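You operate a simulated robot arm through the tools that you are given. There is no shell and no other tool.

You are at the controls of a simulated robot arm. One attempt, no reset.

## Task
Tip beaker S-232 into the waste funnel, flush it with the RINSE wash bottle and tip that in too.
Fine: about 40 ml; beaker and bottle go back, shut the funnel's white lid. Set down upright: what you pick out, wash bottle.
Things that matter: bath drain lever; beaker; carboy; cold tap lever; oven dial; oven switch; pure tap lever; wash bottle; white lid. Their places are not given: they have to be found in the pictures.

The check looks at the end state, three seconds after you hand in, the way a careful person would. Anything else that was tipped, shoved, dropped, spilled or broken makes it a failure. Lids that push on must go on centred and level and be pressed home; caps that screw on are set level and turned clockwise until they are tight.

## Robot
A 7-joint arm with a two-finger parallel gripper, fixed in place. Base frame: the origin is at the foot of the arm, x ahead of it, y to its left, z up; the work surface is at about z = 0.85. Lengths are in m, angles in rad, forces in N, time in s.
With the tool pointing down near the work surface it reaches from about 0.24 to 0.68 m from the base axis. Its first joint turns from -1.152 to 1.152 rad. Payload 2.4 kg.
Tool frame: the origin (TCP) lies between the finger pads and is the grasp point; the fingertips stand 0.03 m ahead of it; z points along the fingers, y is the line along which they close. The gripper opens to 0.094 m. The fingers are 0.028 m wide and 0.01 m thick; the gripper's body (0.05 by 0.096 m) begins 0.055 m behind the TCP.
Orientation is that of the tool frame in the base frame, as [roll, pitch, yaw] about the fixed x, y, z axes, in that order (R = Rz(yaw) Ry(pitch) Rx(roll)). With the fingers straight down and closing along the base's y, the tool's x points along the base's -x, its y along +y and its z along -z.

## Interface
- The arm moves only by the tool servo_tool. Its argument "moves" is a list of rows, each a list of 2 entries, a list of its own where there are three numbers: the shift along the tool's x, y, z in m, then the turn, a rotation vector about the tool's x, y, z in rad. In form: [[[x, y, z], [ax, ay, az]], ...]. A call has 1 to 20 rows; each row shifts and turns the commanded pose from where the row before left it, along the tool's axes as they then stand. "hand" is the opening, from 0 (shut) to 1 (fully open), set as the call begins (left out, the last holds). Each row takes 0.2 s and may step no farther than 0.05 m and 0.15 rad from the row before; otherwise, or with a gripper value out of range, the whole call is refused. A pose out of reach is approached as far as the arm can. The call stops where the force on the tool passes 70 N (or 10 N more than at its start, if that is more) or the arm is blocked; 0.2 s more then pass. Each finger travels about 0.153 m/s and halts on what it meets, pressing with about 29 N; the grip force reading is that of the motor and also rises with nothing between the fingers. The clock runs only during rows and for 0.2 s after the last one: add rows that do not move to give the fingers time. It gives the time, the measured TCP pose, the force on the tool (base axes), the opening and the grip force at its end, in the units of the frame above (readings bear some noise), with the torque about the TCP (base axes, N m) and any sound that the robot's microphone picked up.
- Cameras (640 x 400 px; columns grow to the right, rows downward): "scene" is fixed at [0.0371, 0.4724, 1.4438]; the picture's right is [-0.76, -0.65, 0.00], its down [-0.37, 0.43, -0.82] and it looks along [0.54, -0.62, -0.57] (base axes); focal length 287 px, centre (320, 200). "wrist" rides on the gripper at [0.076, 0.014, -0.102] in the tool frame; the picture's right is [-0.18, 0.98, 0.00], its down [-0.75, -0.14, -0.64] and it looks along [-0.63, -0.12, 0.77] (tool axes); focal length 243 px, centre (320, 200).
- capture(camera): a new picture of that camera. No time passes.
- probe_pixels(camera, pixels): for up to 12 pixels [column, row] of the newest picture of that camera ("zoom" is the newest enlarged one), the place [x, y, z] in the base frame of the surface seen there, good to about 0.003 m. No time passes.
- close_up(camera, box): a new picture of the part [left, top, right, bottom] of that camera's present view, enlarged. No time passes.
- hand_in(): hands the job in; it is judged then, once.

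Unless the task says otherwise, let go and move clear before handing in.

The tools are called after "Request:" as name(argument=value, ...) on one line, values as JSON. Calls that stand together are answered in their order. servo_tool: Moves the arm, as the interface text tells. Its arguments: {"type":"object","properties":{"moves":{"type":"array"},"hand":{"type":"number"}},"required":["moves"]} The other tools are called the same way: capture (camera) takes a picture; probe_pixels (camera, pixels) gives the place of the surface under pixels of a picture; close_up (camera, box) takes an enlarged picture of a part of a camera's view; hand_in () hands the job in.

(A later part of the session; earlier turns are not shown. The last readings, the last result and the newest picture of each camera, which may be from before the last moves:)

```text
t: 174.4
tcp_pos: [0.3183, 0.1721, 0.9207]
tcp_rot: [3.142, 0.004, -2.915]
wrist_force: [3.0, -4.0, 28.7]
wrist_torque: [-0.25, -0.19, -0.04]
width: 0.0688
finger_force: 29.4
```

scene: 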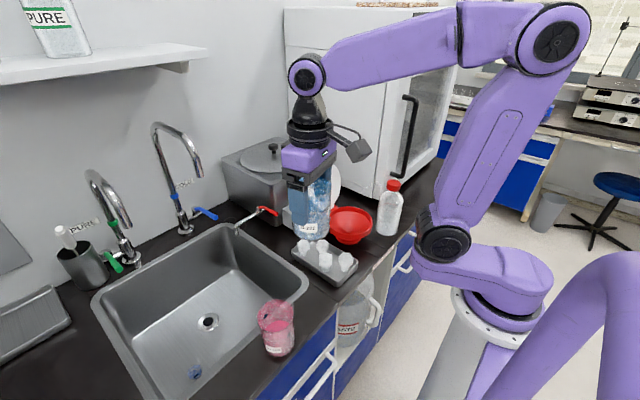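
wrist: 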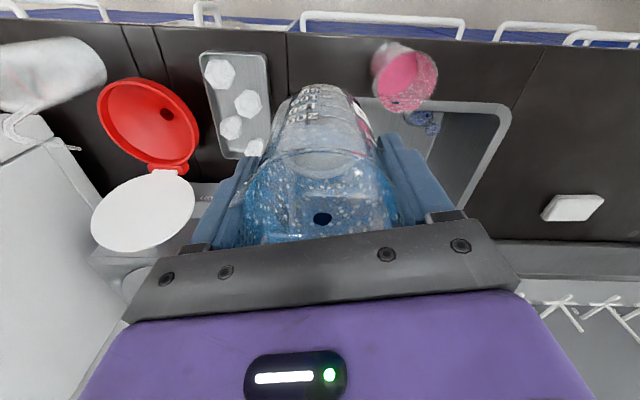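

The beaker is firmly down (about 29 N of press). I'll ease up 2 mm, open, and rise clear.

Request:
servo_tool(moves=[[[0, 0, -0.0018], [0, 0, 0]], [[0, 0, 0], [0, 0, 0]]])

Request:
servo_tool(moves=[[[0, 0, 0], [0, 0, 0]], [[0, 0, 0], [0, 0, 0]], [[0, 0, 0], [0, 0, 0]]], hand=0.95)

Request:
servo_tool(moves=[[[0, 0, -0.02], [0, 0, 0]], [[0, 0, -0.04], [0, 0, 0]], [[0, 0, -0.05], [0, 0, 0]], [[0, 0, -0.05], [0, 0, 0]], [[0, 0, -0.05], [0, 0, 0]], [[0, 0, 0], [0, 0, 0]]])

Request:
capture(camera="wrist")

Request:
close_up(camera="scene", box=[250, 240, 370, 360])

```text
t: 175.0
tcp_pos: [0.3177, 0.1734, 0.9212]
tcp_rot: [-3.141, -0.002, -2.916]
wrist_force: [-0.9, 0.7, -1.7]
wrist_torque: [0.02, 0.02, 0.04]
width: 0.0688
finger_force: 29.0
```

```text
t: 175.8
tcp_pos: [0.3192, 0.1743, 0.9215]
tcp_rot: [-3.14, 0.001, -2.914]
wrist_force: [-0.1, 0.2, 0.3]
wrist_torque: [0.0, -0.03, 0.01]
width: 0.0892
finger_force: 0.1
```

```text
t: 177.2
tcp_pos: [0.3191, 0.1733, 1.1332]
tcp_rot: [3.142, 0.001, -2.914]
wrist_force: [0.2, 0.3, -0.3]
wrist_torque: [-0.03, -0.01, 0.0]
width: 0.0894
finger_force: 0.0
```

```text
taken
```

wrist: 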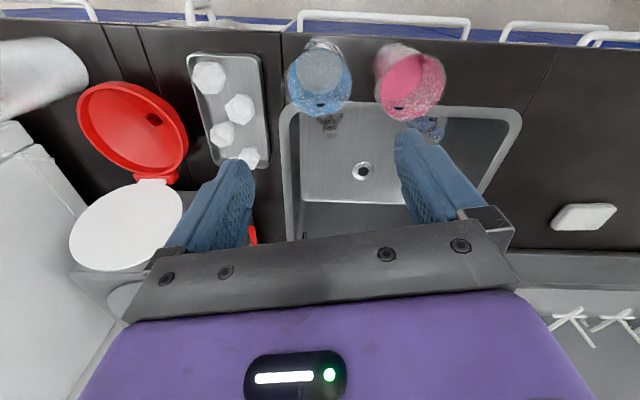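

```text
3.33 times, centred on (310, 300) of scene
```

zoom: 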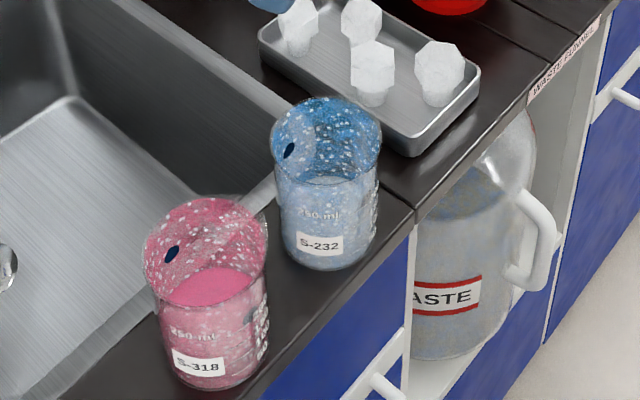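

The beaker is home with rinse water in it. I'll probe the water surface to estimate the volume.

Request:
probe_pixels(camera="wrist", pixels=[[320, 70], [318, 80], [325, 62], [290, 80], [352, 80], [320, 116]])

Request:
close_up(camera="scene", box=[290, 265, 340, 310])

Request:
close_up(camera="wrist", box=[280, 30, 360, 130])

```text
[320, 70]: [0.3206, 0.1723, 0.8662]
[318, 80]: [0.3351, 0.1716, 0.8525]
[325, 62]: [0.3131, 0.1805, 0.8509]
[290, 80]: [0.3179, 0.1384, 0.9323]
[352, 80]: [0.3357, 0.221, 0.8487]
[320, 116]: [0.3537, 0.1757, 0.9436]
```

```text
8.89 times, centred on (315, 288) of scene
```

zoom: 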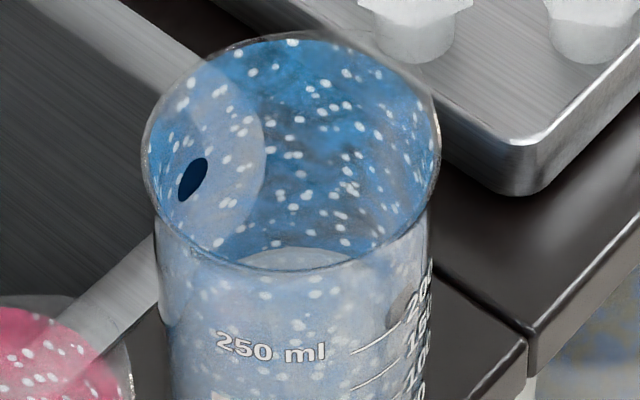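

```text
4.00 times, centred on (320, 80) of wrist
```

zoom: 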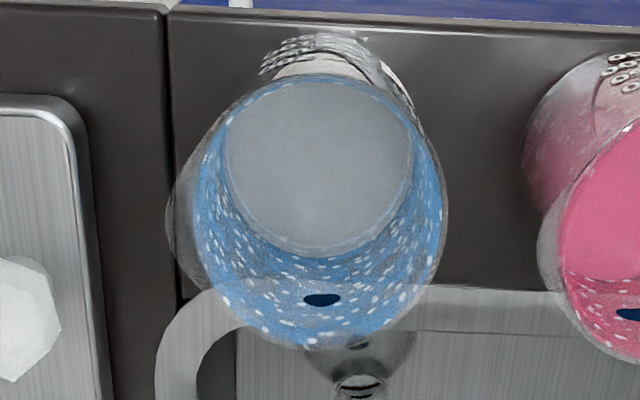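

The surface probe (0.866) gives about 13 mm depth, ~40–45 ml, as intended. I'll now return the wash bottle to its exact home spot, starting by going over its cap.

Request:
servo_tool(moves=[[[0.0079, -0.0397, 0], [0, 0, 0]], [[0.0079, -0.0397, 0], [0, 0, 0]], [[0.0079, -0.0397, 0], [0, 0, 0]], [[0.0079, -0.0397, 0], [0, 0, 0]], [[0.0079, -0.0397, 0], [0, 0, 0]], [[0.0079, -0.0397, 0], [0, 0, 0]], [[0.0079, -0.0397, 0], [0, 0, 0]], [[0.0079, -0.0397, 0], [0, 0, 0]], [[0.0079, -0.0397, 0], [0, 0, 0]], [[0, 0, 0], [0, 0, -0.126]], [[0, 0, 0], [0, 0, -0.126]], [[0, 0, 0], [0, 0, -0.126]], [[0, 0, 0], [0, 0, -0.126]], [[0, 0, 0], [0, 0, -0.126]], [[0, 0, 0], [0, 0, 0]]], hand=1)

Request:
capture(camera="wrist")

Request:
close_up(camera="wrist", box=[260, 60, 390, 200])

Request:
probe_pixels(camera="wrist", pixels=[[319, 115], [300, 113], [338, 113], [319, 97], [319, 133]])

```text
t: 180.4
tcp_pos: [0.3283, -0.1917, 1.1317]
tcp_rot: [-3.141, 0.0, -2.282]
wrist_force: [-0.3, 0.3, -0.1]
wrist_torque: [0.0, 0.03, 0.02]
width: 0.0939
finger_force: 0.1
```

```text
taken
```

wrist: 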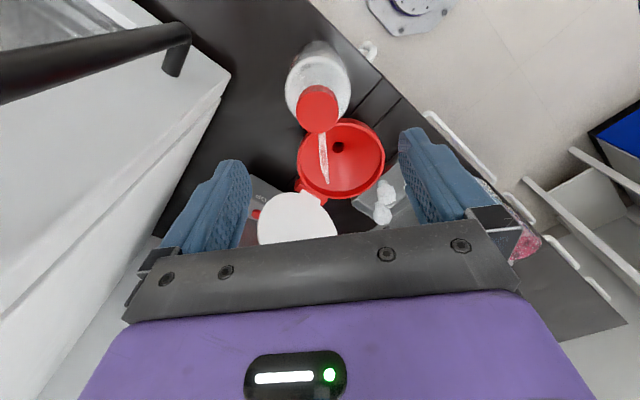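

```text
2.86 times, centred on (325, 130) of wrist
```

zoom: 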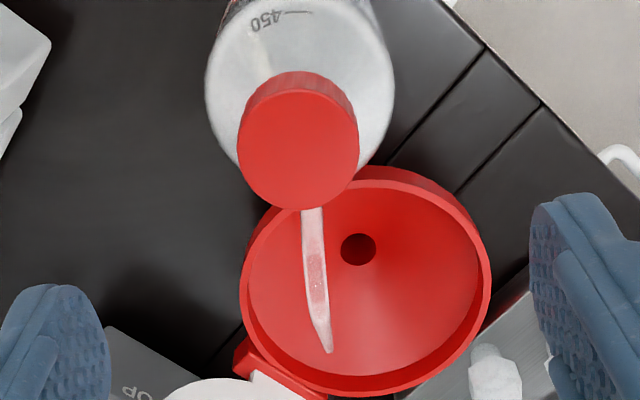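

```text
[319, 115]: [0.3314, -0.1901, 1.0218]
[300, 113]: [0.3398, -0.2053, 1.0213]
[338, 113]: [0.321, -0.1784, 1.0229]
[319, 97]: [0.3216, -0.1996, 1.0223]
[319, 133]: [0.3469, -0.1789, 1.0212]
```

The cap centre is (0.3305, -0.192) and the spout azimuth 45.5°. I'll centre, descend, grip and lift.

Request:
servo_tool(moves=[[[0, -0.002, 0.02], [0, 0, 0]], [[0, 0, 0.03], [0, 0, 0]], [[0, 0, 0.03], [0, 0, 0]], [[0, 0, 0.028], [0, 0, 0]], [[0, 0, 0], [0, 0, 0]]], hand=1)

Request:
servo_tool(moves=[[[0, 0, 0], [0, 0, 0]], [[0, 0, 0], [0, 0, 0]], [[0, 0, 0], [0, 0, 0]]], hand=0)

Request:
servo_tool(moves=[[[0, 0, -0.005], [0, 0, 0]], [[0, 0, -0.015], [0, 0, 0]], [[0, 0, -0.02], [0, 0, 0]], [[0, 0, 0], [0, 0, 0]]])

```text
t: 181.6
tcp_pos: [0.3314, -0.1921, 1.0219]
tcp_rot: [3.141, 0.0, -2.285]
wrist_force: [1.2, -0.3, -0.2]
wrist_torque: [0.02, -0.02, -0.05]
width: 0.0941
finger_force: 0.1
```

```text
t: 182.4
tcp_pos: [0.3318, -0.192, 1.024]
tcp_rot: [3.14, 0.001, -2.285]
wrist_force: [1.0, 0.1, 0.3]
wrist_torque: [-0.01, 0.07, -0.02]
width: 0.0348
finger_force: 29.3
```

```text
t: 183.4
tcp_pos: [0.3317, -0.1901, 1.0634]
tcp_rot: [-3.141, 0.001, -2.283]
wrist_force: [0.8, -0.3, -2.6]
wrist_torque: [0.03, -0.03, -0.01]
width: 0.0348
finger_force: 28.7
```

The bottle is lifted. I'll rotate it back by about 31.7° and shift it to the home axis (0.345, -0.2106), then lower it.

Request:
servo_tool(moves=[[[0, 0, 0], [0, 0, 0.1381]], [[0, 0, 0], [0, 0, 0.1381]], [[0, 0, 0], [0, 0, 0.1381]], [[0, 0, 0], [0, 0, 0.1381]], [[-0.0037, -0.0112, 0], [0, 0, 0]], [[-0.0037, -0.0112, 0], [0, 0, 0]], [[0, 0, 0.015], [0, 0, 0]], [[0, 0, 0.012], [0, 0, 0]], [[0, 0, 0.008], [0, 0, 0]], [[0, 0, 0], [0, 0, 0]]])

Request:
servo_tool(moves=[[[0, 0, 0.003], [0, 0, 0]], [[0, 0, 0], [0, 0, 0]]])

Request:
capture(camera="wrist")

Request:
close_up(camera="scene", box=[310, 130, 450, 240])

```text
t: 185.6
tcp_pos: [0.3457, -0.2128, 1.0289]
tcp_rot: [3.141, 0.002, -2.838]
wrist_force: [0.5, 0.7, -3.2]
wrist_torque: [0.02, 0.02, 0.02]
width: 0.0347
finger_force: 28.8
```

```text
t: 186.2
tcp_pos: [0.3453, -0.2109, 1.0251]
tcp_rot: [-3.141, -0.001, -2.839]
wrist_force: [-0.5, -0.1, -3.6]
wrist_torque: [-0.02, 0.02, -0.01]
width: 0.0345
finger_force: 29.2
```

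```text
taken
```

wrist: 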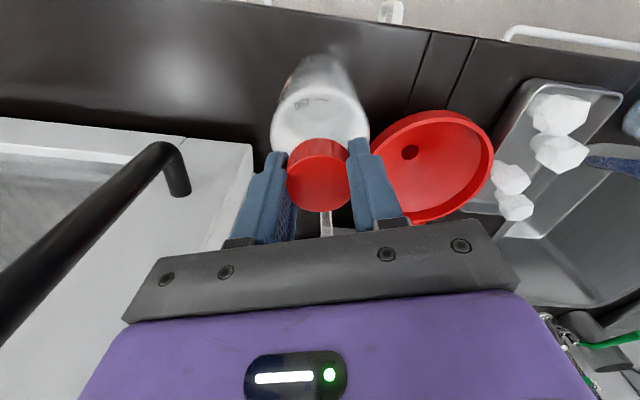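

```text
3.64 times, centred on (380, 185) of scene
```

zoom: 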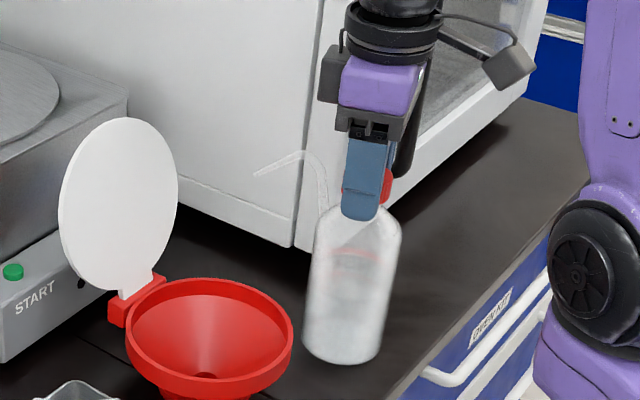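

Position matches home. I'll lower the last couple of millimetres to contact.

Request:
servo_tool(moves=[[[0, 0, 0.0015], [0, 0, 0]], [[0, 0, 0], [0, 0, 0]]])

Request:
servo_tool(moves=[[[0, 0, 0.0008], [0, 0, 0]], [[0, 0, 0], [0, 0, 0]]])

```text
t: 186.8
tcp_pos: [0.346, -0.2116, 1.0236]
tcp_rot: [3.14, 0.0, -2.837]
wrist_force: [-0.7, 0.4, -3.8]
wrist_torque: [0.0, -0.01, 0.04]
width: 0.0345
finger_force: 29.1
```

```text
t: 187.4
tcp_pos: [0.3449, -0.2126, 1.0257]
tcp_rot: [-3.141, 0.001, -2.838]
wrist_force: [-0.1, 0.4, -2.8]
wrist_torque: [0.0, -0.02, 0.03]
width: 0.0348
finger_force: 29.1
```

Request:
servo_tool(moves=[[[0, 0, 0.0008], [0, 0, 0]], [[0, 0, 0], [0, 0, 0]]])

Request:
servo_tool(moves=[[[0, 0, 0.0005], [0, 0, 0]], [[0, 0, 0], [0, 0, 0]]])

```text
t: 188.0
tcp_pos: [0.3464, -0.2115, 1.0226]
tcp_rot: [-3.141, -0.001, -2.837]
wrist_force: [1.1, 0.7, 0.9]
wrist_torque: [0.0, -0.01, -0.06]
width: 0.0346
finger_force: 28.8
```

```text
t: 188.6
tcp_pos: [0.3447, -0.2112, 1.0223]
tcp_rot: [-3.14, 0.0, -2.837]
wrist_force: [0.2, 0.6, 1.5]
wrist_torque: [-0.01, 0.0, 0.0]
width: 0.0345
finger_force: 29.6
```

The bottle is resting on the counter (+1.5 N). I'll release, rise, and verify it at home.

Request:
servo_tool(moves=[[[0, 0, 0], [0, 0, 0]], [[0, 0, 0], [0, 0, 0]], [[0, 0, 0], [0, 0, 0]]], hand=1)

Request:
servo_tool(moves=[[[0, 0, -0.03], [0, 0, 0]], [[0, 0, -0.04], [0, 0, 0]], [[0, 0, -0.04], [0, 0, 0]], [[0, 0, 0], [0, 0, 0]]])

Request:
capture(camera="wrist")

Request:
close_up(camera="scene", box=[290, 140, 450, 260])

Request:
probe_pixels(camera="wrist", pixels=[[320, 112], [300, 112], [339, 112], [320, 95], [320, 133]])

```text
t: 189.4
tcp_pos: [0.3449, -0.2121, 1.0224]
tcp_rot: [3.14, 0.0, -2.839]
wrist_force: [0.1, -0.7, 0.7]
wrist_torque: [0.01, 0.0, -0.01]
width: 0.0938
finger_force: 0.1
```

```text
t: 190.4
tcp_pos: [0.3457, -0.2115, 1.1343]
tcp_rot: [-3.141, 0.0, -2.837]
wrist_force: [0.3, 0.0, 0.7]
wrist_torque: [0.0, -0.01, 0.04]
width: 0.0941
finger_force: 0.1
```

```text
taken
```

wrist: 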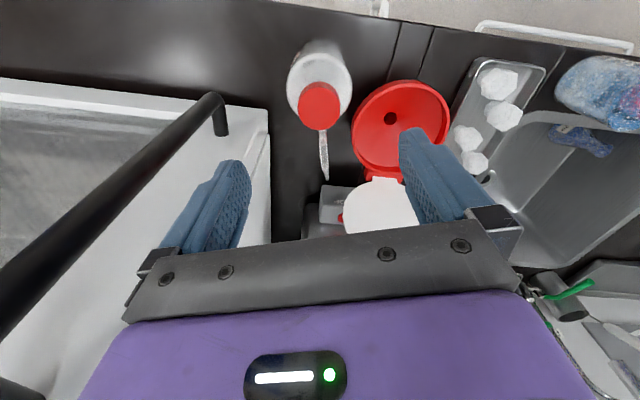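

```text
3.33 times, centred on (370, 200) of scene
```

zoom: 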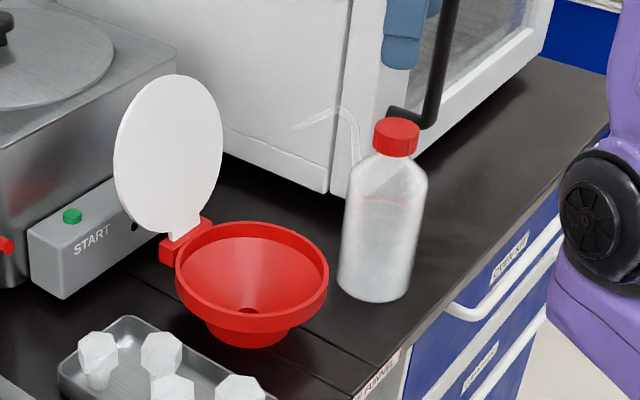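

```text
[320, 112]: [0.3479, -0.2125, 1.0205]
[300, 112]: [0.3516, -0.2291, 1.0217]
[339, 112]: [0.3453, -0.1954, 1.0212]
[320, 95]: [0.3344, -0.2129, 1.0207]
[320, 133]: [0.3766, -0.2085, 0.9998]
```

The bottle is back at its original spot within about 2–3 mm, spout orientation as at the start. I'll go to the beaker again for the pouring grip, turning to yaw -1.571 with a 30° lean.

Request:
servo_tool(moves=[[[-0.0077, 0.0419, -0.0052], [0, 0, 0]], [[-0.0077, 0.0419, -0.0052], [0, 0, 0]], [[-0.0077, 0.0419, -0.0052], [0, 0, 0]], [[-0.0077, 0.0419, -0.0052], [0, 0, 0]], [[-0.0077, 0.0419, -0.0052], [0, 0, 0]], [[0, 0, 0], [0, 0, -0.1407]], [[0, 0, 0], [0, 0, -0.1407]], [[0, 0, 0], [0, 0, -0.1407]], [[0, 0, 0], [0, 0, -0.1407]], [[0, 0, 0], [0, 0, -0.1407]], [[0, 0, 0], [0, 0, -0.1407]], [[0, 0, 0], [0, 0, -0.1407]], [[0, 0, 0], [0, 0, -0.1407]], [[0, 0, 0], [0, 0, -0.1407]], [[0, 0, 0], [0, -0.131, 0]], [[0, 0, 0], [0, -0.131, 0]], [[0, 0, 0], [0, -0.131, 0]], [[0, 0, 0], [0, -0.131, 0]], [[0, 0, 0], [0, 0, 0]]], hand=1)

Request:
capture(camera="wrist")

```text
t: 194.4
tcp_pos: [0.3194, -0.0013, 1.1577]
tcp_rot: [-3.141, 0.526, -1.571]
wrist_force: [-0.1, -0.1, 0.5]
wrist_torque: [0.02, -0.02, 0.0]
width: 0.0939
finger_force: 0.2
```

```text
taken
```

wrist: 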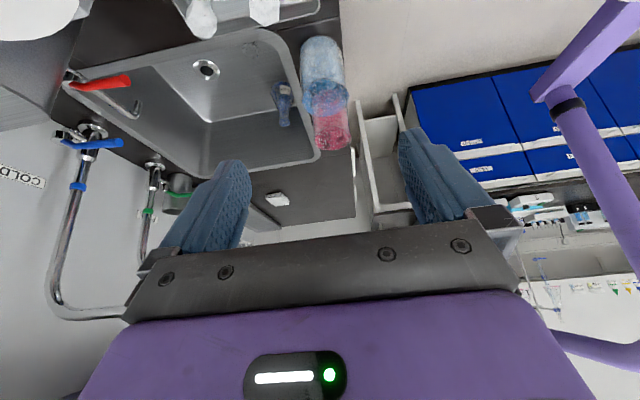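

I'll move to the pre-grasp point, then advance along the leaned axis to the beaker.

Request:
servo_tool(moves=[[[-0.0074, 0.0001, 0.0445], [0, 0, 0]], [[-0.0074, 0.0001, 0.0445], [0, 0, 0]], [[-0.0074, 0.0001, 0.0445], [0, 0, 0]], [[-0.0074, 0.0001, 0.0445], [0, 0, 0]], [[0, 0, 0], [0, 0, 0]]])

Request:
capture(camera="wrist")

Request:
servo_tool(moves=[[[0, 0, 0.02], [0, 0, 0]], [[0, 0, 0.02], [0, 0, 0]], [[0, 0, 0.02], [0, 0, 0]], [[0, 0, 0.02], [0, 0, 0]], [[0, 0, 0.02], [0, 0, 0]], [[0, 0, 0.019], [0, 0, 0]], [[0, 0, 0], [0, 0, 0]]], hand=1)

Request:
capture(camera="wrist")

Request:
close_up(camera="scene", box=[250, 190, 410, 360])

```text
t: 195.6
tcp_pos: [0.3167, 0.1143, 1.0182]
tcp_rot: [3.142, 0.522, -1.57]
wrist_force: [0.4, -0.2, 0.1]
wrist_torque: [-0.01, -0.02, 0.02]
width: 0.0941
finger_force: 0.2
```

```text
taken
```

wrist: 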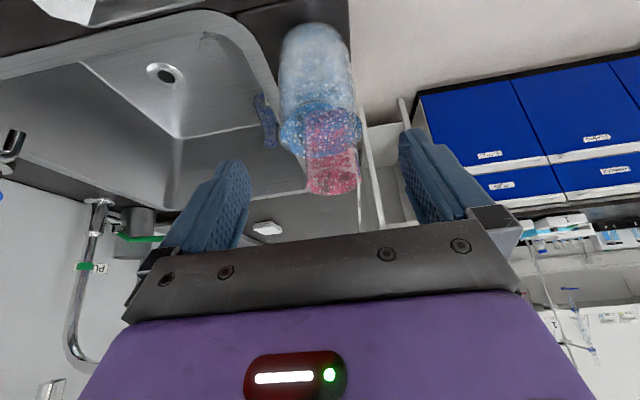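

```text
t: 197.2
tcp_pos: [0.3182, 0.1744, 0.9156]
tcp_rot: [-3.141, 0.524, -1.571]
wrist_force: [0.0, 0.2, -0.5]
wrist_torque: [0.0, -0.04, 0.06]
width: 0.0939
finger_force: 0.1
```

```text
taken
```

wrist: 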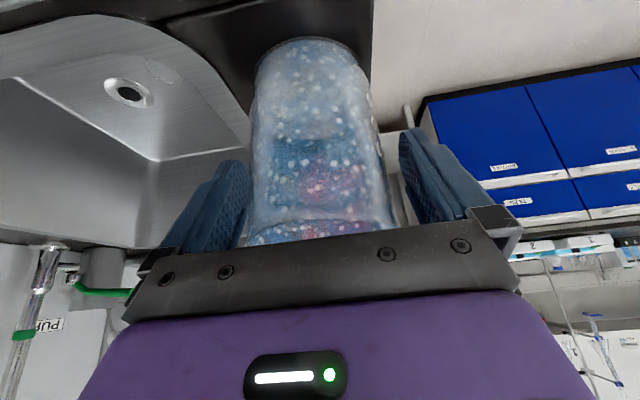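

```text
2.35 times, centred on (330, 275) of scene
```

zoom: 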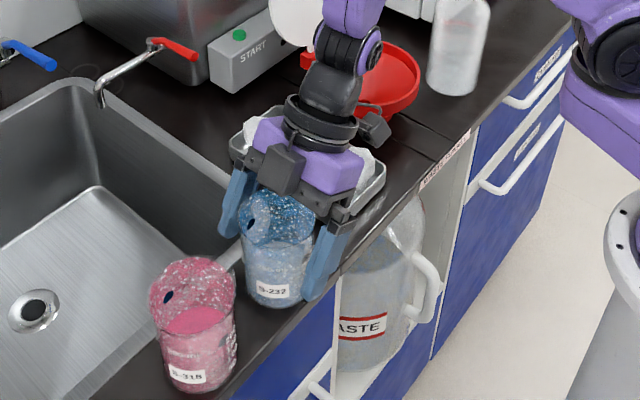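

The beaker is between the fingers. I'll close and lift.

Request:
servo_tool(moves=[[[0, -0.0012, 0], [0, 0, 0]], [[0, 0, 0], [0, 0, 0]]], hand=1)

Request:
servo_tool(moves=[[[0, 0, 0], [0, 0, 0]], [[0, 0, 0], [0, 0, 0]], [[0, 0, 0], [0, 0, 0]]], hand=0)

Request:
servo_tool(moves=[[[-0.005, 0, -0.00866], [0, 0, 0]], [[-0.01, 0, -0.01732], [0, 0, 0]], [[-0.01, 0, -0.01732], [0, 0, 0]], [[-0.0125, 0, -0.02165], [0, 0, 0]], [[-0.0125, 0, -0.02165], [0, 0, 0]], [[-0.01, 0, -0.01732], [0, 0, 0]], [[-0.005, 0, -0.00866], [0, 0, 0]], [[0, 0, 0], [0, 0, 0]]])

Request:
close_up(camera="scene", box=[250, 190, 410, 360])

Request:
capture(camera="wrist")

```text
t: 197.8
tcp_pos: [0.3192, 0.174, 0.9162]
tcp_rot: [3.141, 0.523, -1.57]
wrist_force: [0.0, 0.4, -0.4]
wrist_torque: [0.03, -0.03, 0.0]
width: 0.0938
finger_force: 0.1
```

```text
t: 198.6
tcp_pos: [0.3188, 0.1757, 0.9166]
tcp_rot: [3.14, 0.524, -1.571]
wrist_force: [-0.9, 0.5, 3.4]
wrist_torque: [0.02, -0.06, 0.01]
width: 0.0731
finger_force: 29.3
```

```text
t: 200.4
tcp_pos: [0.3208, 0.173, 1.0468]
tcp_rot: [-3.142, 0.524, -1.571]
wrist_force: [-0.2, -0.1, -1.7]
wrist_torque: [0.02, -0.01, 0.03]
width: 0.0732
finger_force: 29.0
```

```text
2.35 times, centred on (330, 275) of scene
```

zoom: 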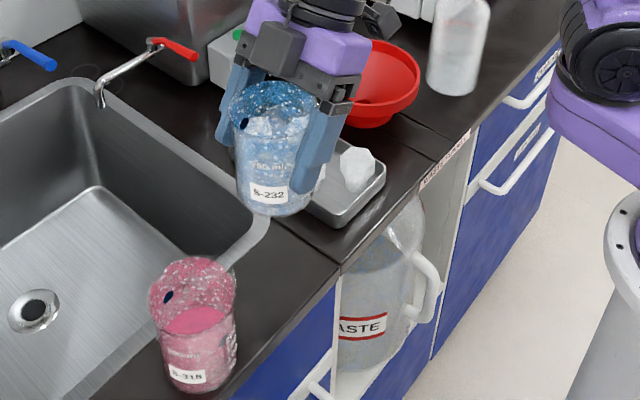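

```text
taken
```

wrist: 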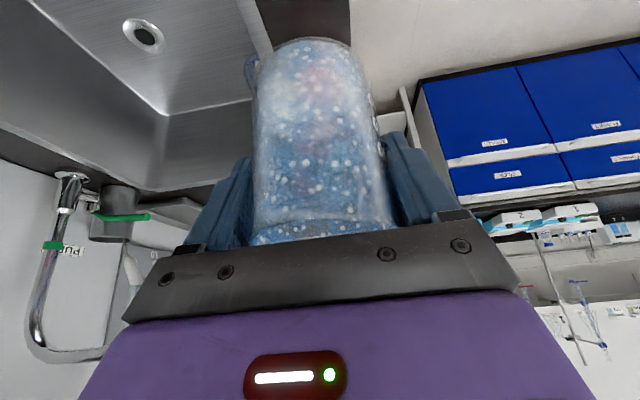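

The beaker with rinse water is lifted safely (1.7 N). I'll repeat the same carry toward the funnel with a 35° tilt.

Request:
servo_tool(moves=[[[0.0219, -0.01125, -0.01265], [0, 0.0764, 0]], [[0.0228, -0.01125, -0.0109], [0, 0.0764, 0]], [[0.0236, -0.01125, -0.0092], [0, 0.0764, 0]], [[0.0242, -0.01125, -0.0074], [0, 0.0764, 0]], [[0.0247, -0.01125, -0.0055], [0, 0.0764, 0]], [[0.025, -0.01125, -0.0036], [0, 0.0764, 0]], [[0.0252, -0.01125, -0.0017], [0, 0.0764, 0]], [[0.0253, -0.01125, 0.0003], [0, 0.0764, 0]], [[0, 0, 0], [0, 0, 0]]])

Request:
servo_tool(moves=[[[0.01276, 0, 0.011], [0, 0.0663, 0]], [[0.012, 0, 0.01182], [0, 0.0663, 0]], [[0.01119, 0, 0.01259], [0, 0.0663, 0]], [[0.01033, 0, 0.0133], [0, 0.0663, 0]], [[0.00942, 0, 0.01397], [0, 0.0663, 0]], [[0.00848, 0, 0.01456], [0, 0.0663, 0]], [[0, 0, 0], [0, 0, 0]]])

Request:
capture(camera="wrist")

Request:
close_up(camera="scene", box=[290, 130, 430, 250])

```text
t: 202.4
tcp_pos: [0.4102, -0.0299, 1.0453]
tcp_rot: [-3.142, -0.089, -1.57]
wrist_force: [-0.3, 0.5, -1.1]
wrist_torque: [0.02, 0.02, 0.0]
width: 0.0729
finger_force: 29.1
```

```text
t: 204.0
tcp_pos: [0.4095, -0.1117, 0.9866]
tcp_rot: [3.142, -0.487, -1.571]
wrist_force: [-0.5, 0.4, -2.2]
wrist_torque: [0.01, -0.02, -0.01]
width: 0.0729
finger_force: 28.9
```

```text
taken
```

wrist: 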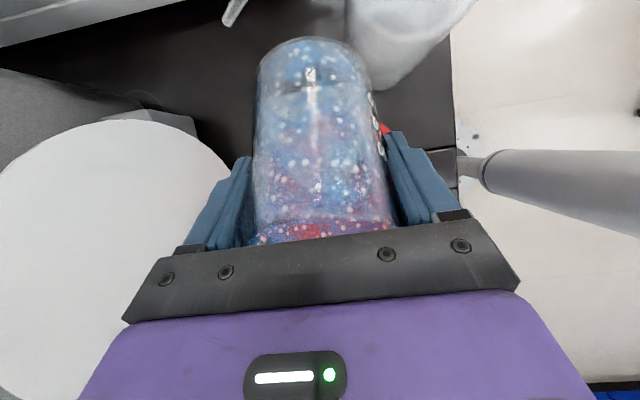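

```text
3.33 times, centred on (360, 190) of scene
```

zoom: 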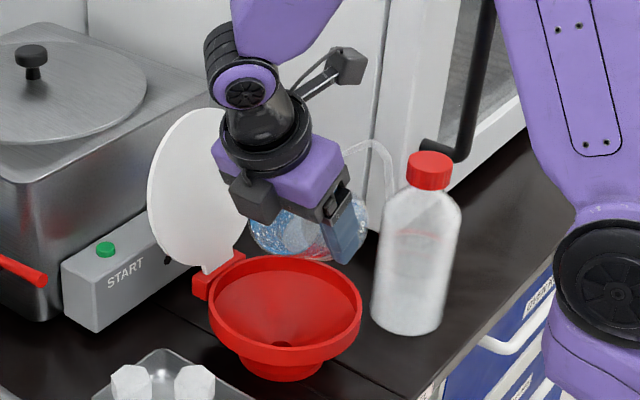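

Same pose as the first pour, at 58°. I'll recheck clearances to the bottle and spout before tilting further.

Request:
probe_pixels(camera="wrist", pixels=[[380, 45], [365, 45], [400, 65], [313, 42], [300, 50], [340, 52], [362, 75], [232, 15]])

Request:
close_up(camera="wrist", box=[200, 0, 460, 160])

```text
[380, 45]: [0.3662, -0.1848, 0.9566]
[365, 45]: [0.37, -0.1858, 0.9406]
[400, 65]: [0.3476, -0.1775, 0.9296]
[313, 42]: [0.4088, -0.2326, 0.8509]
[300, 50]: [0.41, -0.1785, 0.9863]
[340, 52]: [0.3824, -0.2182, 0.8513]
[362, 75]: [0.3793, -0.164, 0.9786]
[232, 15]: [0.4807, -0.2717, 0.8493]
```

```text
2.46 times, centred on (330, 80) of wrist
```

zoom: 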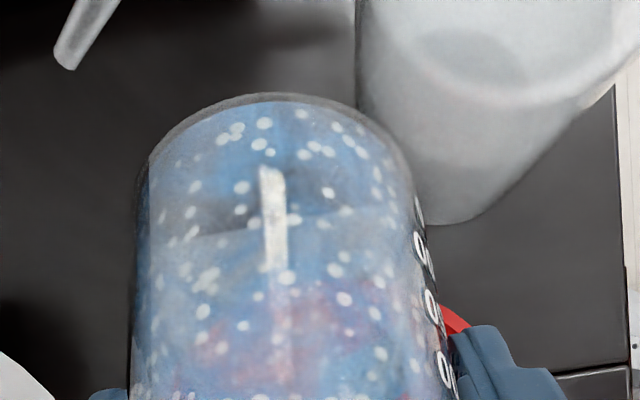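

The clearance is about 7–10 mm, slightly less than before, so I'll shift 4 mm toward +y and then tilt to about 75°.

Request:
servo_tool(moves=[[[-0.0035, 0, -0.0019], [0, 0, 0]], [[0, 0, 0], [0, 0.025, 0]], [[0, 0, 0], [0, 0.025, 0]], [[0, 0, 0], [0, 0.025, 0]], [[0, 0, 0], [0, 0.025, 0]], [[0, 0, 0], [0, 0.025, 0]], [[0, 0, 0], [0, 0.025, 0]], [[0, 0, 0], [0, 0.025, 0]], [[0, 0, 0], [0, 0.025, 0]], [[0, 0, 0], [0, 0.025, 0]], [[0, 0, 0], [0, 0.025, 0]], [[0, 0, 0], [0, 0.025, 0]]])

Request:
close_up(camera="scene", box=[290, 160, 410, 260])

Request:
close_up(camera="wrist", box=[200, 0, 460, 250])

```text
t: 206.6
tcp_pos: [0.4085, -0.1067, 0.9872]
tcp_rot: [-3.141, -0.762, -1.572]
wrist_force: [-0.9, -0.1, -1.3]
wrist_torque: [0.04, 0.03, -0.02]
width: 0.0728
finger_force: 28.5
```

```text
4.00 times, centred on (350, 210) of scene
```

zoom: 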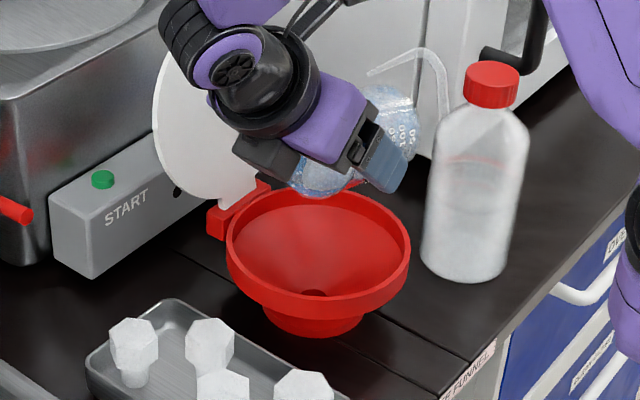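

```text
1.60 times, centred on (330, 125) of wrist
```

zoom: 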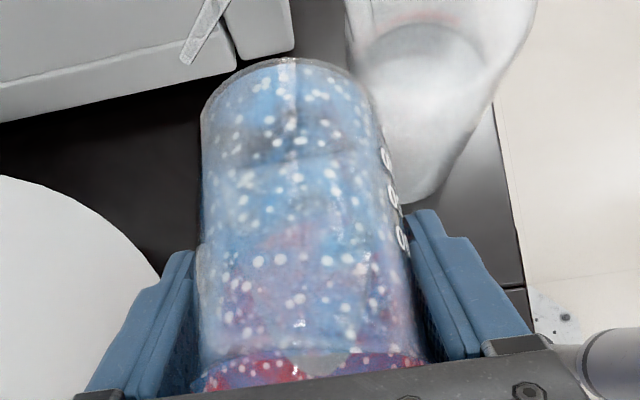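

θ is about 74° with no flow yet and the geometry is clear. I'll tilt on slowly through the pour.

Request:
servo_tool(moves=[[[0, 0, 0], [0, 0.015, 0]], [[0, 0, 0], [0, 0.015, 0]], [[0, 0, 0], [0, 0.015, 0]], [[0, 0, 0], [0, 0.015, 0]], [[0, 0, 0], [0, 0.015, 0]], [[0, 0, 0], [0, 0.015, 0]], [[0, 0, 0], [0, 0.015, 0]], [[0, 0, 0], [0, 0.015, 0]], [[0, 0, 0], [0, 0.015, 0]]])

Request:
close_up(camera="scene", box=[290, 160, 410, 260])

Request:
servo_tool(moves=[[[0, 0, 0], [0, 0.015, 0]], [[0, 0, 0], [0, 0.015, 0]], [[0, 0, 0], [0, 0.015, 0]], [[0, 0, 0], [0, 0.015, 0]], [[0, 0, 0], [0, 0.015, 0]], [[0, 0, 0], [0, 0.015, 0]], [[0, 0, 0], [0, 0.015, 0]], [[0, 0, 0], [0, 0.015, 0]], [[0, 0, 0], [0, 0.015, 0]]])

Request:
close_up(camera="scene", box=[290, 160, 410, 260])

Request:
close_up(camera="wrist", box=[200, 0, 460, 250])

```text
t: 208.6
tcp_pos: [0.409, -0.1074, 0.9864]
tcp_rot: [-3.141, -0.895, -1.571]
wrist_force: [-0.4, 0.6, -1.8]
wrist_torque: [0.04, 0.0, -0.01]
width: 0.0725
finger_force: 29.4
```

```text
4.00 times, centred on (350, 210) of scene
```

zoom: 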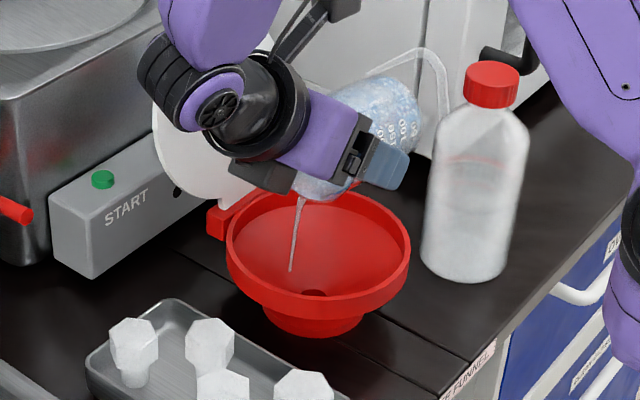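

```text
t: 210.6
tcp_pos: [0.4086, -0.1059, 0.9858]
tcp_rot: [3.141, -1.03, -1.571]
wrist_force: [-1.2, 0.0, -0.9]
wrist_torque: [0.02, -0.01, 0.02]
width: 0.0728
finger_force: 29.2
```

```text
4.00 times, centred on (350, 210) of scene
```

zoom: 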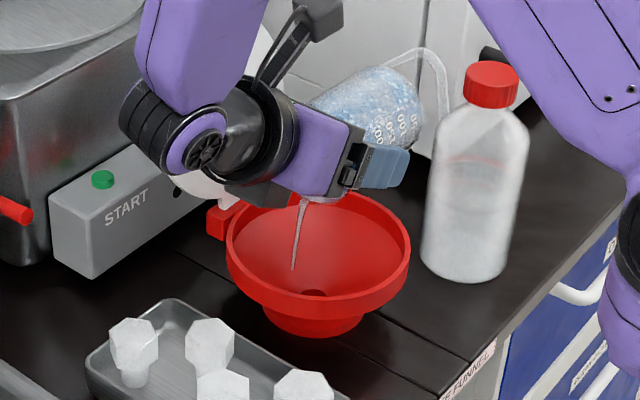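

```text
1.60 times, centred on (330, 125) of wrist
```

zoom: 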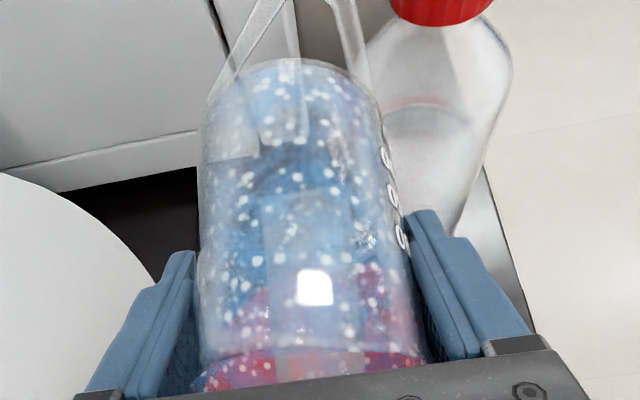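

The rinse water runs into the funnel. I'll carry on to about 115° with the 2 cm shift toward +y and dwell so it drains fully.

Request:
servo_tool(moves=[[[-0.00068, 0, -0.00152], [0, 0.0377, 0]], [[-0.00068, 0, -0.00152], [0, 0.0377, 0]], [[-0.00068, 0, -0.00152], [0, 0.0377, 0]], [[-0.00068, 0, -0.00152], [0, 0.0377, 0]], [[-0.00068, 0, -0.00152], [0, 0.0377, 0]], [[-0.00068, 0, -0.00152], [0, 0.0377, 0]], [[-0.00032, 0, -0.00164], [0, 0.0377, 0]], [[-0.00032, 0, -0.00164], [0, 0.0377, 0]], [[-0.00032, 0, -0.00164], [0, 0.0377, 0]], [[-0.00032, 0, -0.00164], [0, 0.0377, 0]], [[-0.00032, 0, -0.00164], [0, 0.0377, 0]], [[-0.00032, 0, -0.00164], [0, 0.0377, 0]], [[0, 0, 0], [0, 0, 0]], [[0, 0, 0], [0, 0, 0]], [[0, 0, 0], [0, 0, 0]], [[0, 0, 0], [0, 0, 0]], [[0, 0, 0], [0, 0, 0]], [[0, 0, 0], [0, 0, 0]], [[0, 0, 0], [0, 0, 0]]])

Request:
close_up(camera="scene", box=[290, 160, 410, 260])

Request:
close_up(camera="wrist", box=[200, 0, 460, 250])

```text
t: 214.6
tcp_pos: [0.4079, -0.0859, 0.9876]
tcp_rot: [3.141, -1.484, -1.571]
wrist_force: [-0.4, -0.1, -1.1]
wrist_torque: [0.04, 0.02, -0.01]
width: 0.0728
finger_force: 29.4
```

```text
4.00 times, centred on (350, 210) of scene
```

zoom: 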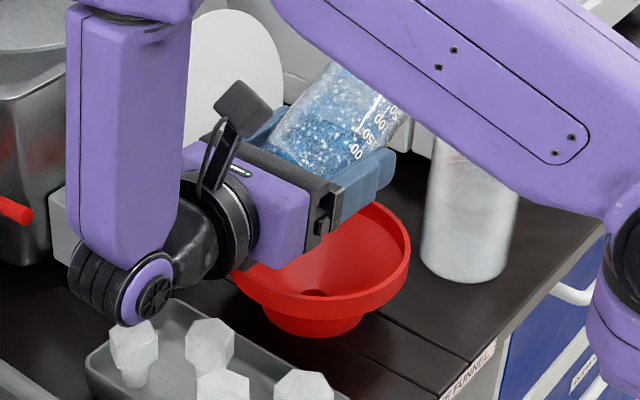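

```text
1.60 times, centred on (330, 125) of wrist
```

zoom: 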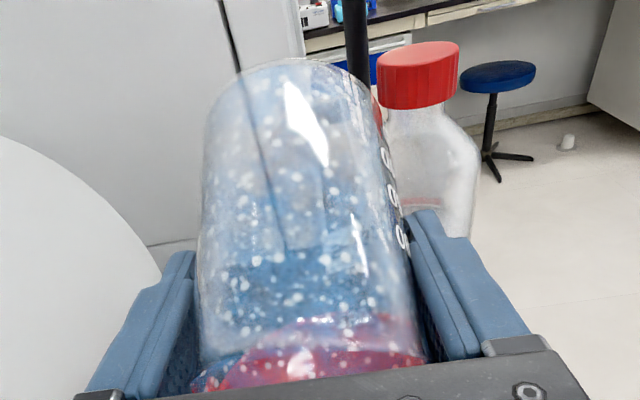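

Drained, with no stream remaining. I'll raise and rotate the beaker upright along the same return path.

Request:
servo_tool(moves=[[[0, 0, 0], [0, 0, 0]], [[0, 0, 0], [0, 0, 0]], [[0.0299, 0, -0.0026], [0, 0, 0]], [[0.0299, 0, -0.0026], [0, 0, 0]], [[-0.0005, 0, -0.0057], [0, -0.14336, 0]], [[-0.0013, 0, -0.0055], [0, -0.14336, 0]], [[-0.0021, 0, -0.0053], [0, -0.14336, 0]], [[-0.0028, 0, -0.005], [0, -0.14336, 0]], [[-0.0035, 0, -0.0045], [0, -0.14336, 0]], [[-0.0041, 0, -0.004], [0, -0.14336, 0]], [[-0.0046, 0, -0.0033], [0, -0.14336, 0]], [[-0.0051, 0, -0.0026], [0, -0.14336, 0]], [[-0.0054, 0, -0.0019], [0, -0.14336, 0]], [[-0.0056, 0, -0.0011], [0, -0.14336, 0]], [[-0.0057, 0, -0.0003], [0, -0.14336, 0]], [[-0.0057, 0, 0.0005], [0, -0.14336, 0]], [[-0.0055, 0, 0.0013], [0, -0.14336, 0]], [[-0.0053, 0, 0.0021], [0, -0.14336, 0]]])

Request:
close_up(camera="scene", box=[290, 130, 430, 270])

Request:
capture(camera="wrist")

```text
t: 218.4
tcp_pos: [0.4096, -0.0069, 1.0476]
tcp_rot: [3.142, 0.524, -1.571]
wrist_force: [0.0, 1.3, -1.3]
wrist_torque: [0.0, 0.0, 0.01]
width: 0.0726
finger_force: 29.2
```

```text
2.86 times, centred on (360, 200) of scene
```

zoom: 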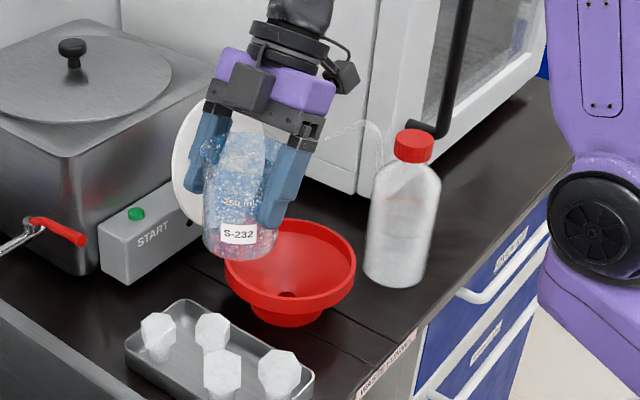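

```text
taken
```

wrist: 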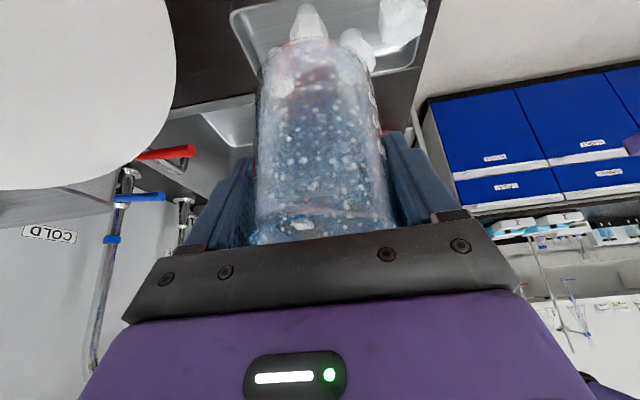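

The beaker is upright and empty. I'll carry it back to above home.

Request:
servo_tool(moves=[[[-0.026, 0.015, 0.0155], [0, 0, 0]], [[-0.026, 0.015, 0.0155], [0, 0, 0]], [[-0.026, 0.015, 0.0155], [0, 0, 0]], [[-0.026, 0.015, 0.0155], [0, 0, 0]], [[-0.026, 0.015, 0.0155], [0, 0, 0]], [[-0.026, 0.015, 0.0155], [0, 0, 0]], [[0, 0, 0], [0, 0, 0]]])

Request:
capture(camera="wrist")

Request:
capture(camera="scene")

```text
t: 220.0
tcp_pos: [0.3189, 0.1753, 1.044]
tcp_rot: [-3.141, 0.523, -1.571]
wrist_force: [0.4, 0.6, -0.9]
wrist_torque: [-0.03, 0.01, -0.02]
width: 0.0725
finger_force: 29.5
```

```text
taken
```

wrist: 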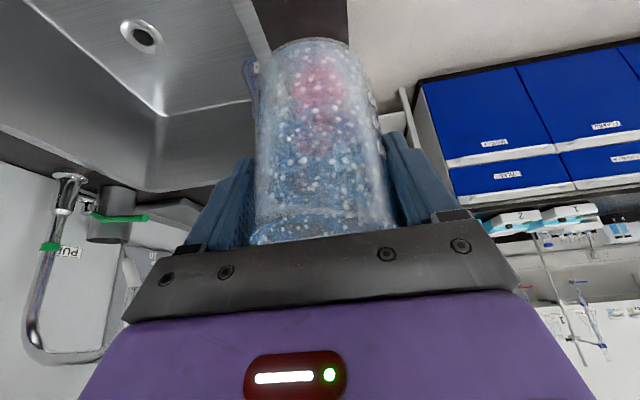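

```text
taken
```

scene: 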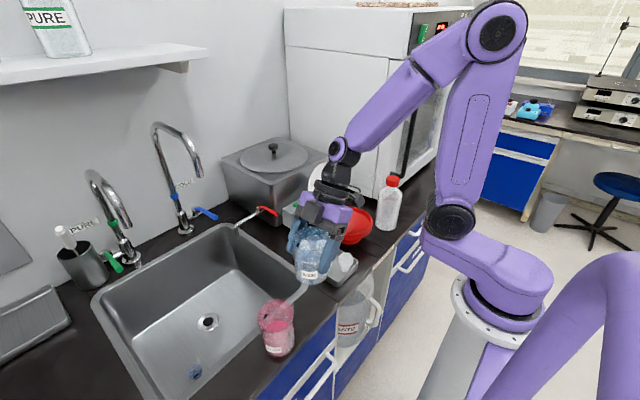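

Aligned over home. I'll lower, slowing near the counter.

Request:
servo_tool(moves=[[[0.0095, 0, 0.01645], [0, 0, 0]], [[0.0095, 0, 0.01645], [0, 0, 0]], [[0.0095, 0, 0.01645], [0, 0, 0]], [[0.0095, 0, 0.01645], [0, 0, 0]], [[0.0095, 0, 0.01645], [0, 0, 0]], [[0.0095, 0, 0.01645], [0, 0, 0]], [[0.002, 0, 0.00346], [0, 0, 0]], [[0.002, 0, 0.00346], [0, 0, 0]], [[0.001, 0, 0.00173], [0, 0, 0]], [[0, 0, 0], [0, 0, 0]]])

Request:
servo_tool(moves=[[[0.0005, 0, 0.00087], [0, 0, 0]], [[0, 0, 0], [0, 0, 0]]])

```text
t: 222.2
tcp_pos: [0.3197, 0.1734, 0.9207]
tcp_rot: [3.141, 0.524, -1.571]
wrist_force: [0.4, -0.7, -1.5]
wrist_torque: [-0.02, 0.0, -0.04]
width: 0.0724
finger_force: 28.8
```

```text
t: 222.8
tcp_pos: [0.3192, 0.1744, 0.92]
tcp_rot: [-3.141, 0.524, -1.571]
wrist_force: [-0.1, -0.4, -1.0]
wrist_torque: [-0.03, 0.0, 0.0]
width: 0.0725
finger_force: 28.8
```

Request:
servo_tool(moves=[[[0.0005, 0, 0.00087], [0, 0, 0]], [[0.0005, 0, 0.00087], [0, 0, 0]], [[0, 0, 0], [0, 0, 0]]])

Request:
servo_tool(moves=[[[0.0005, 0, 0.00087], [0, 0, 0]], [[0, 0, 0], [0, 0, 0]]])

```text
t: 223.6
tcp_pos: [0.3192, 0.1743, 0.9172]
tcp_rot: [3.141, 0.524, -1.572]
wrist_force: [0.5, -0.2, -0.2]
wrist_torque: [-0.01, 0.0, -0.02]
width: 0.0722
finger_force: 29.2
```

```text
t: 224.2
tcp_pos: [0.3186, 0.1745, 0.917]
tcp_rot: [-3.138, 0.524, -1.571]
wrist_force: [-3.5, -1.7, 15.0]
wrist_torque: [-0.49, -0.03, -0.11]
width: 0.0723
finger_force: 28.9
```

The beaker is in contact (15 N). I'll ease up 1 mm, open, and back away along the tool axis.

Request:
servo_tool(moves=[[[-0.0005, 0, -0.00087], [0, 0, 0]], [[0, 0, 0], [0, 0, 0]]])

Request:
servo_tool(moves=[[[0, 0, 0], [0, 0, 0]], [[0, 0, 0], [0, 0, 0]], [[0, 0, 0], [0, 0, 0]]], hand=1)

Request:
servo_tool(moves=[[[0, 0, -0.02], [0, 0, 0]], [[0, 0, -0.04], [0, 0, 0]], [[0, 0, -0.04], [0, 0, 0]], [[-0.02, 0, -0.04], [0, 0, 0]], [[-0.02, 0, -0.03], [0, 0, 0]], [[0, 0, 0], [0, 0, 0]]])

Request:
capture(camera="scene")

Request:
close_up(camera="scene", box=[230, 250, 390, 370])

```text
t: 224.8
tcp_pos: [0.3191, 0.1732, 0.9179]
tcp_rot: [-3.141, 0.52, -1.572]
wrist_force: [0.6, 0.7, -0.7]
wrist_torque: [-0.02, -0.02, -0.03]
width: 0.0725
finger_force: 28.8
```

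```text
t: 225.6
tcp_pos: [0.3192, 0.1733, 0.918]
tcp_rot: [3.141, 0.523, -1.571]
wrist_force: [0.3, 0.0, 0.5]
wrist_torque: [0.0, -0.01, 0.02]
width: 0.0936
finger_force: 0.0
```

```text
t: 227.0
tcp_pos: [0.3174, 0.1212, 1.087]
tcp_rot: [-3.14, 0.522, -1.572]
wrist_force: [0.4, -0.6, 0.7]
wrist_torque: [0.03, -0.03, -0.01]
width: 0.0942
finger_force: 0.1
```

```text
taken
```

scene: 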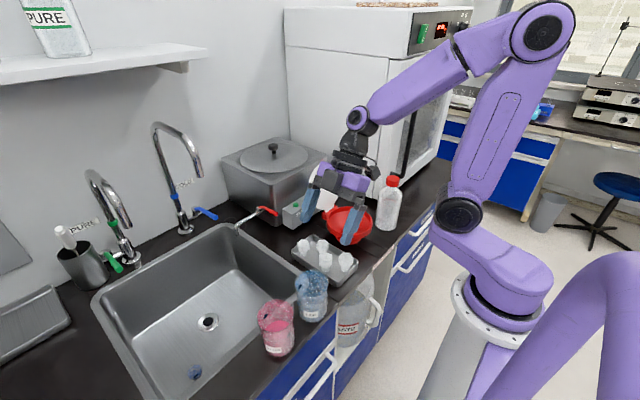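

```text
3.33 times, centred on (310, 310) of scene
```

zoom: 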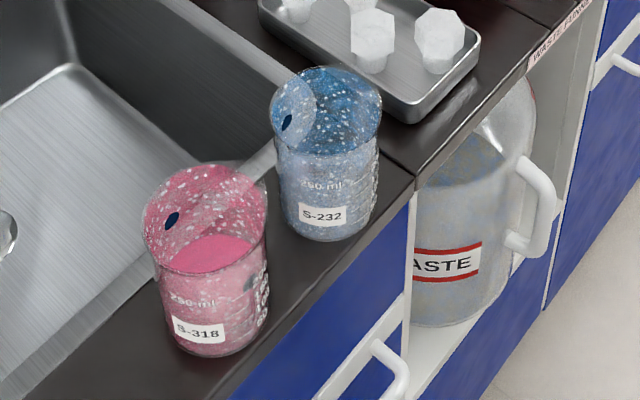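

Beaker S-232 is back home, upright and emptied. Next is the white lid: I'll probe it, its hinge, and what stands behind it to plan the push.

Request:
probe_pixels(camera="scene", pixels=[[300, 205], [305, 215], [285, 205], [296, 196], [310, 198], [270, 180], [240, 170], [272, 150], [300, 170], [325, 160], [316, 165], [332, 168]])

Request:
servo_tool(moves=[[[-0.0125, 0, -0.0217], [0, 0.131, 0]], [[-0.0096, 0, -0.0231], [0, 0.131, 0]], [[-0.0065, 0, -0.0241], [0, 0.131, 0]], [[-0.0033, 0, -0.0248], [0, 0.131, 0]], [[0.0, -0.03, -0.02], [0, 0, 0]], [[0.03, -0.02, -0.0], [0, 0, 0]], [[0.03, -0.02, 0], [0, 0, 0]], [[0, 0, 0], [0, 0, 0.1428]], [[0, 0, 0], [0, 0, 0.1428]], [[0, 0, 0], [0, 0, 0.1428]], [[0, 0, 0], [0, 0, 0.1428]], [[0, 0, 0], [0, 0, 0.1428]], [[0, 0, 0], [0, 0, 0.1428]], [[0, 0, 0], [0, 0, 0.1428]], [[0, 0, 0], [0, 0, 0.1428]], [[0, 0, 0], [0, 0, 0.1428]], [[0, 0, 0], [0, 0, 0.1428]], [[0, 0, 0], [0, 0, 0.1428]]], hand=1)

Request:
capture(camera="wrist")

Request:
capture(camera="scene")

```text
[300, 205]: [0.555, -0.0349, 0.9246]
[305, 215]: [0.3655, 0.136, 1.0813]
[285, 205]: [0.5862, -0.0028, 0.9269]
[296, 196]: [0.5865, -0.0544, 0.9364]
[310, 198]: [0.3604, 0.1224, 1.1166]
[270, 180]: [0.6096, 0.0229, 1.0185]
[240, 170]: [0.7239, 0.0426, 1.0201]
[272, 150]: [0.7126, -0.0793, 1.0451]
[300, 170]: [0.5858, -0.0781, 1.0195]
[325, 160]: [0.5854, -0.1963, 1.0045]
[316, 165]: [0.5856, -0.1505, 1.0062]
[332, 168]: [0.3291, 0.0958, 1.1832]
```

```text
t: 230.8
tcp_pos: [0.3894, 0.065, 1.2068]
tcp_rot: [-3.14, -0.002, 3.14]
wrist_force: [-0.5, -0.7, 0.5]
wrist_torque: [0.0, 0.04, 0.02]
width: 0.0942
finger_force: 0.1
```

```text
taken
```

wrist: 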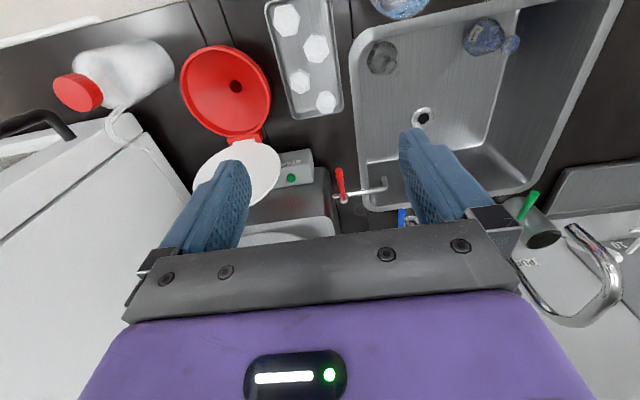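

```text
taken
```

scene: 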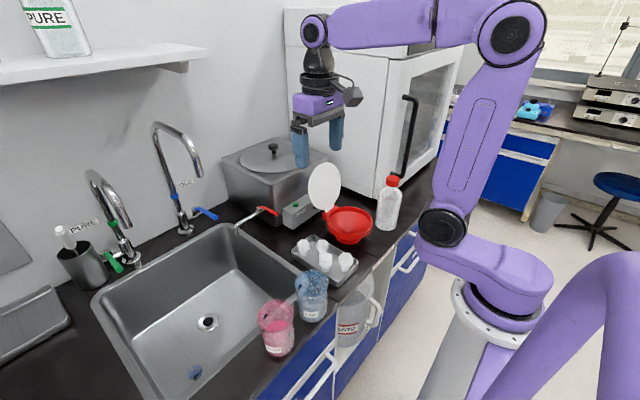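

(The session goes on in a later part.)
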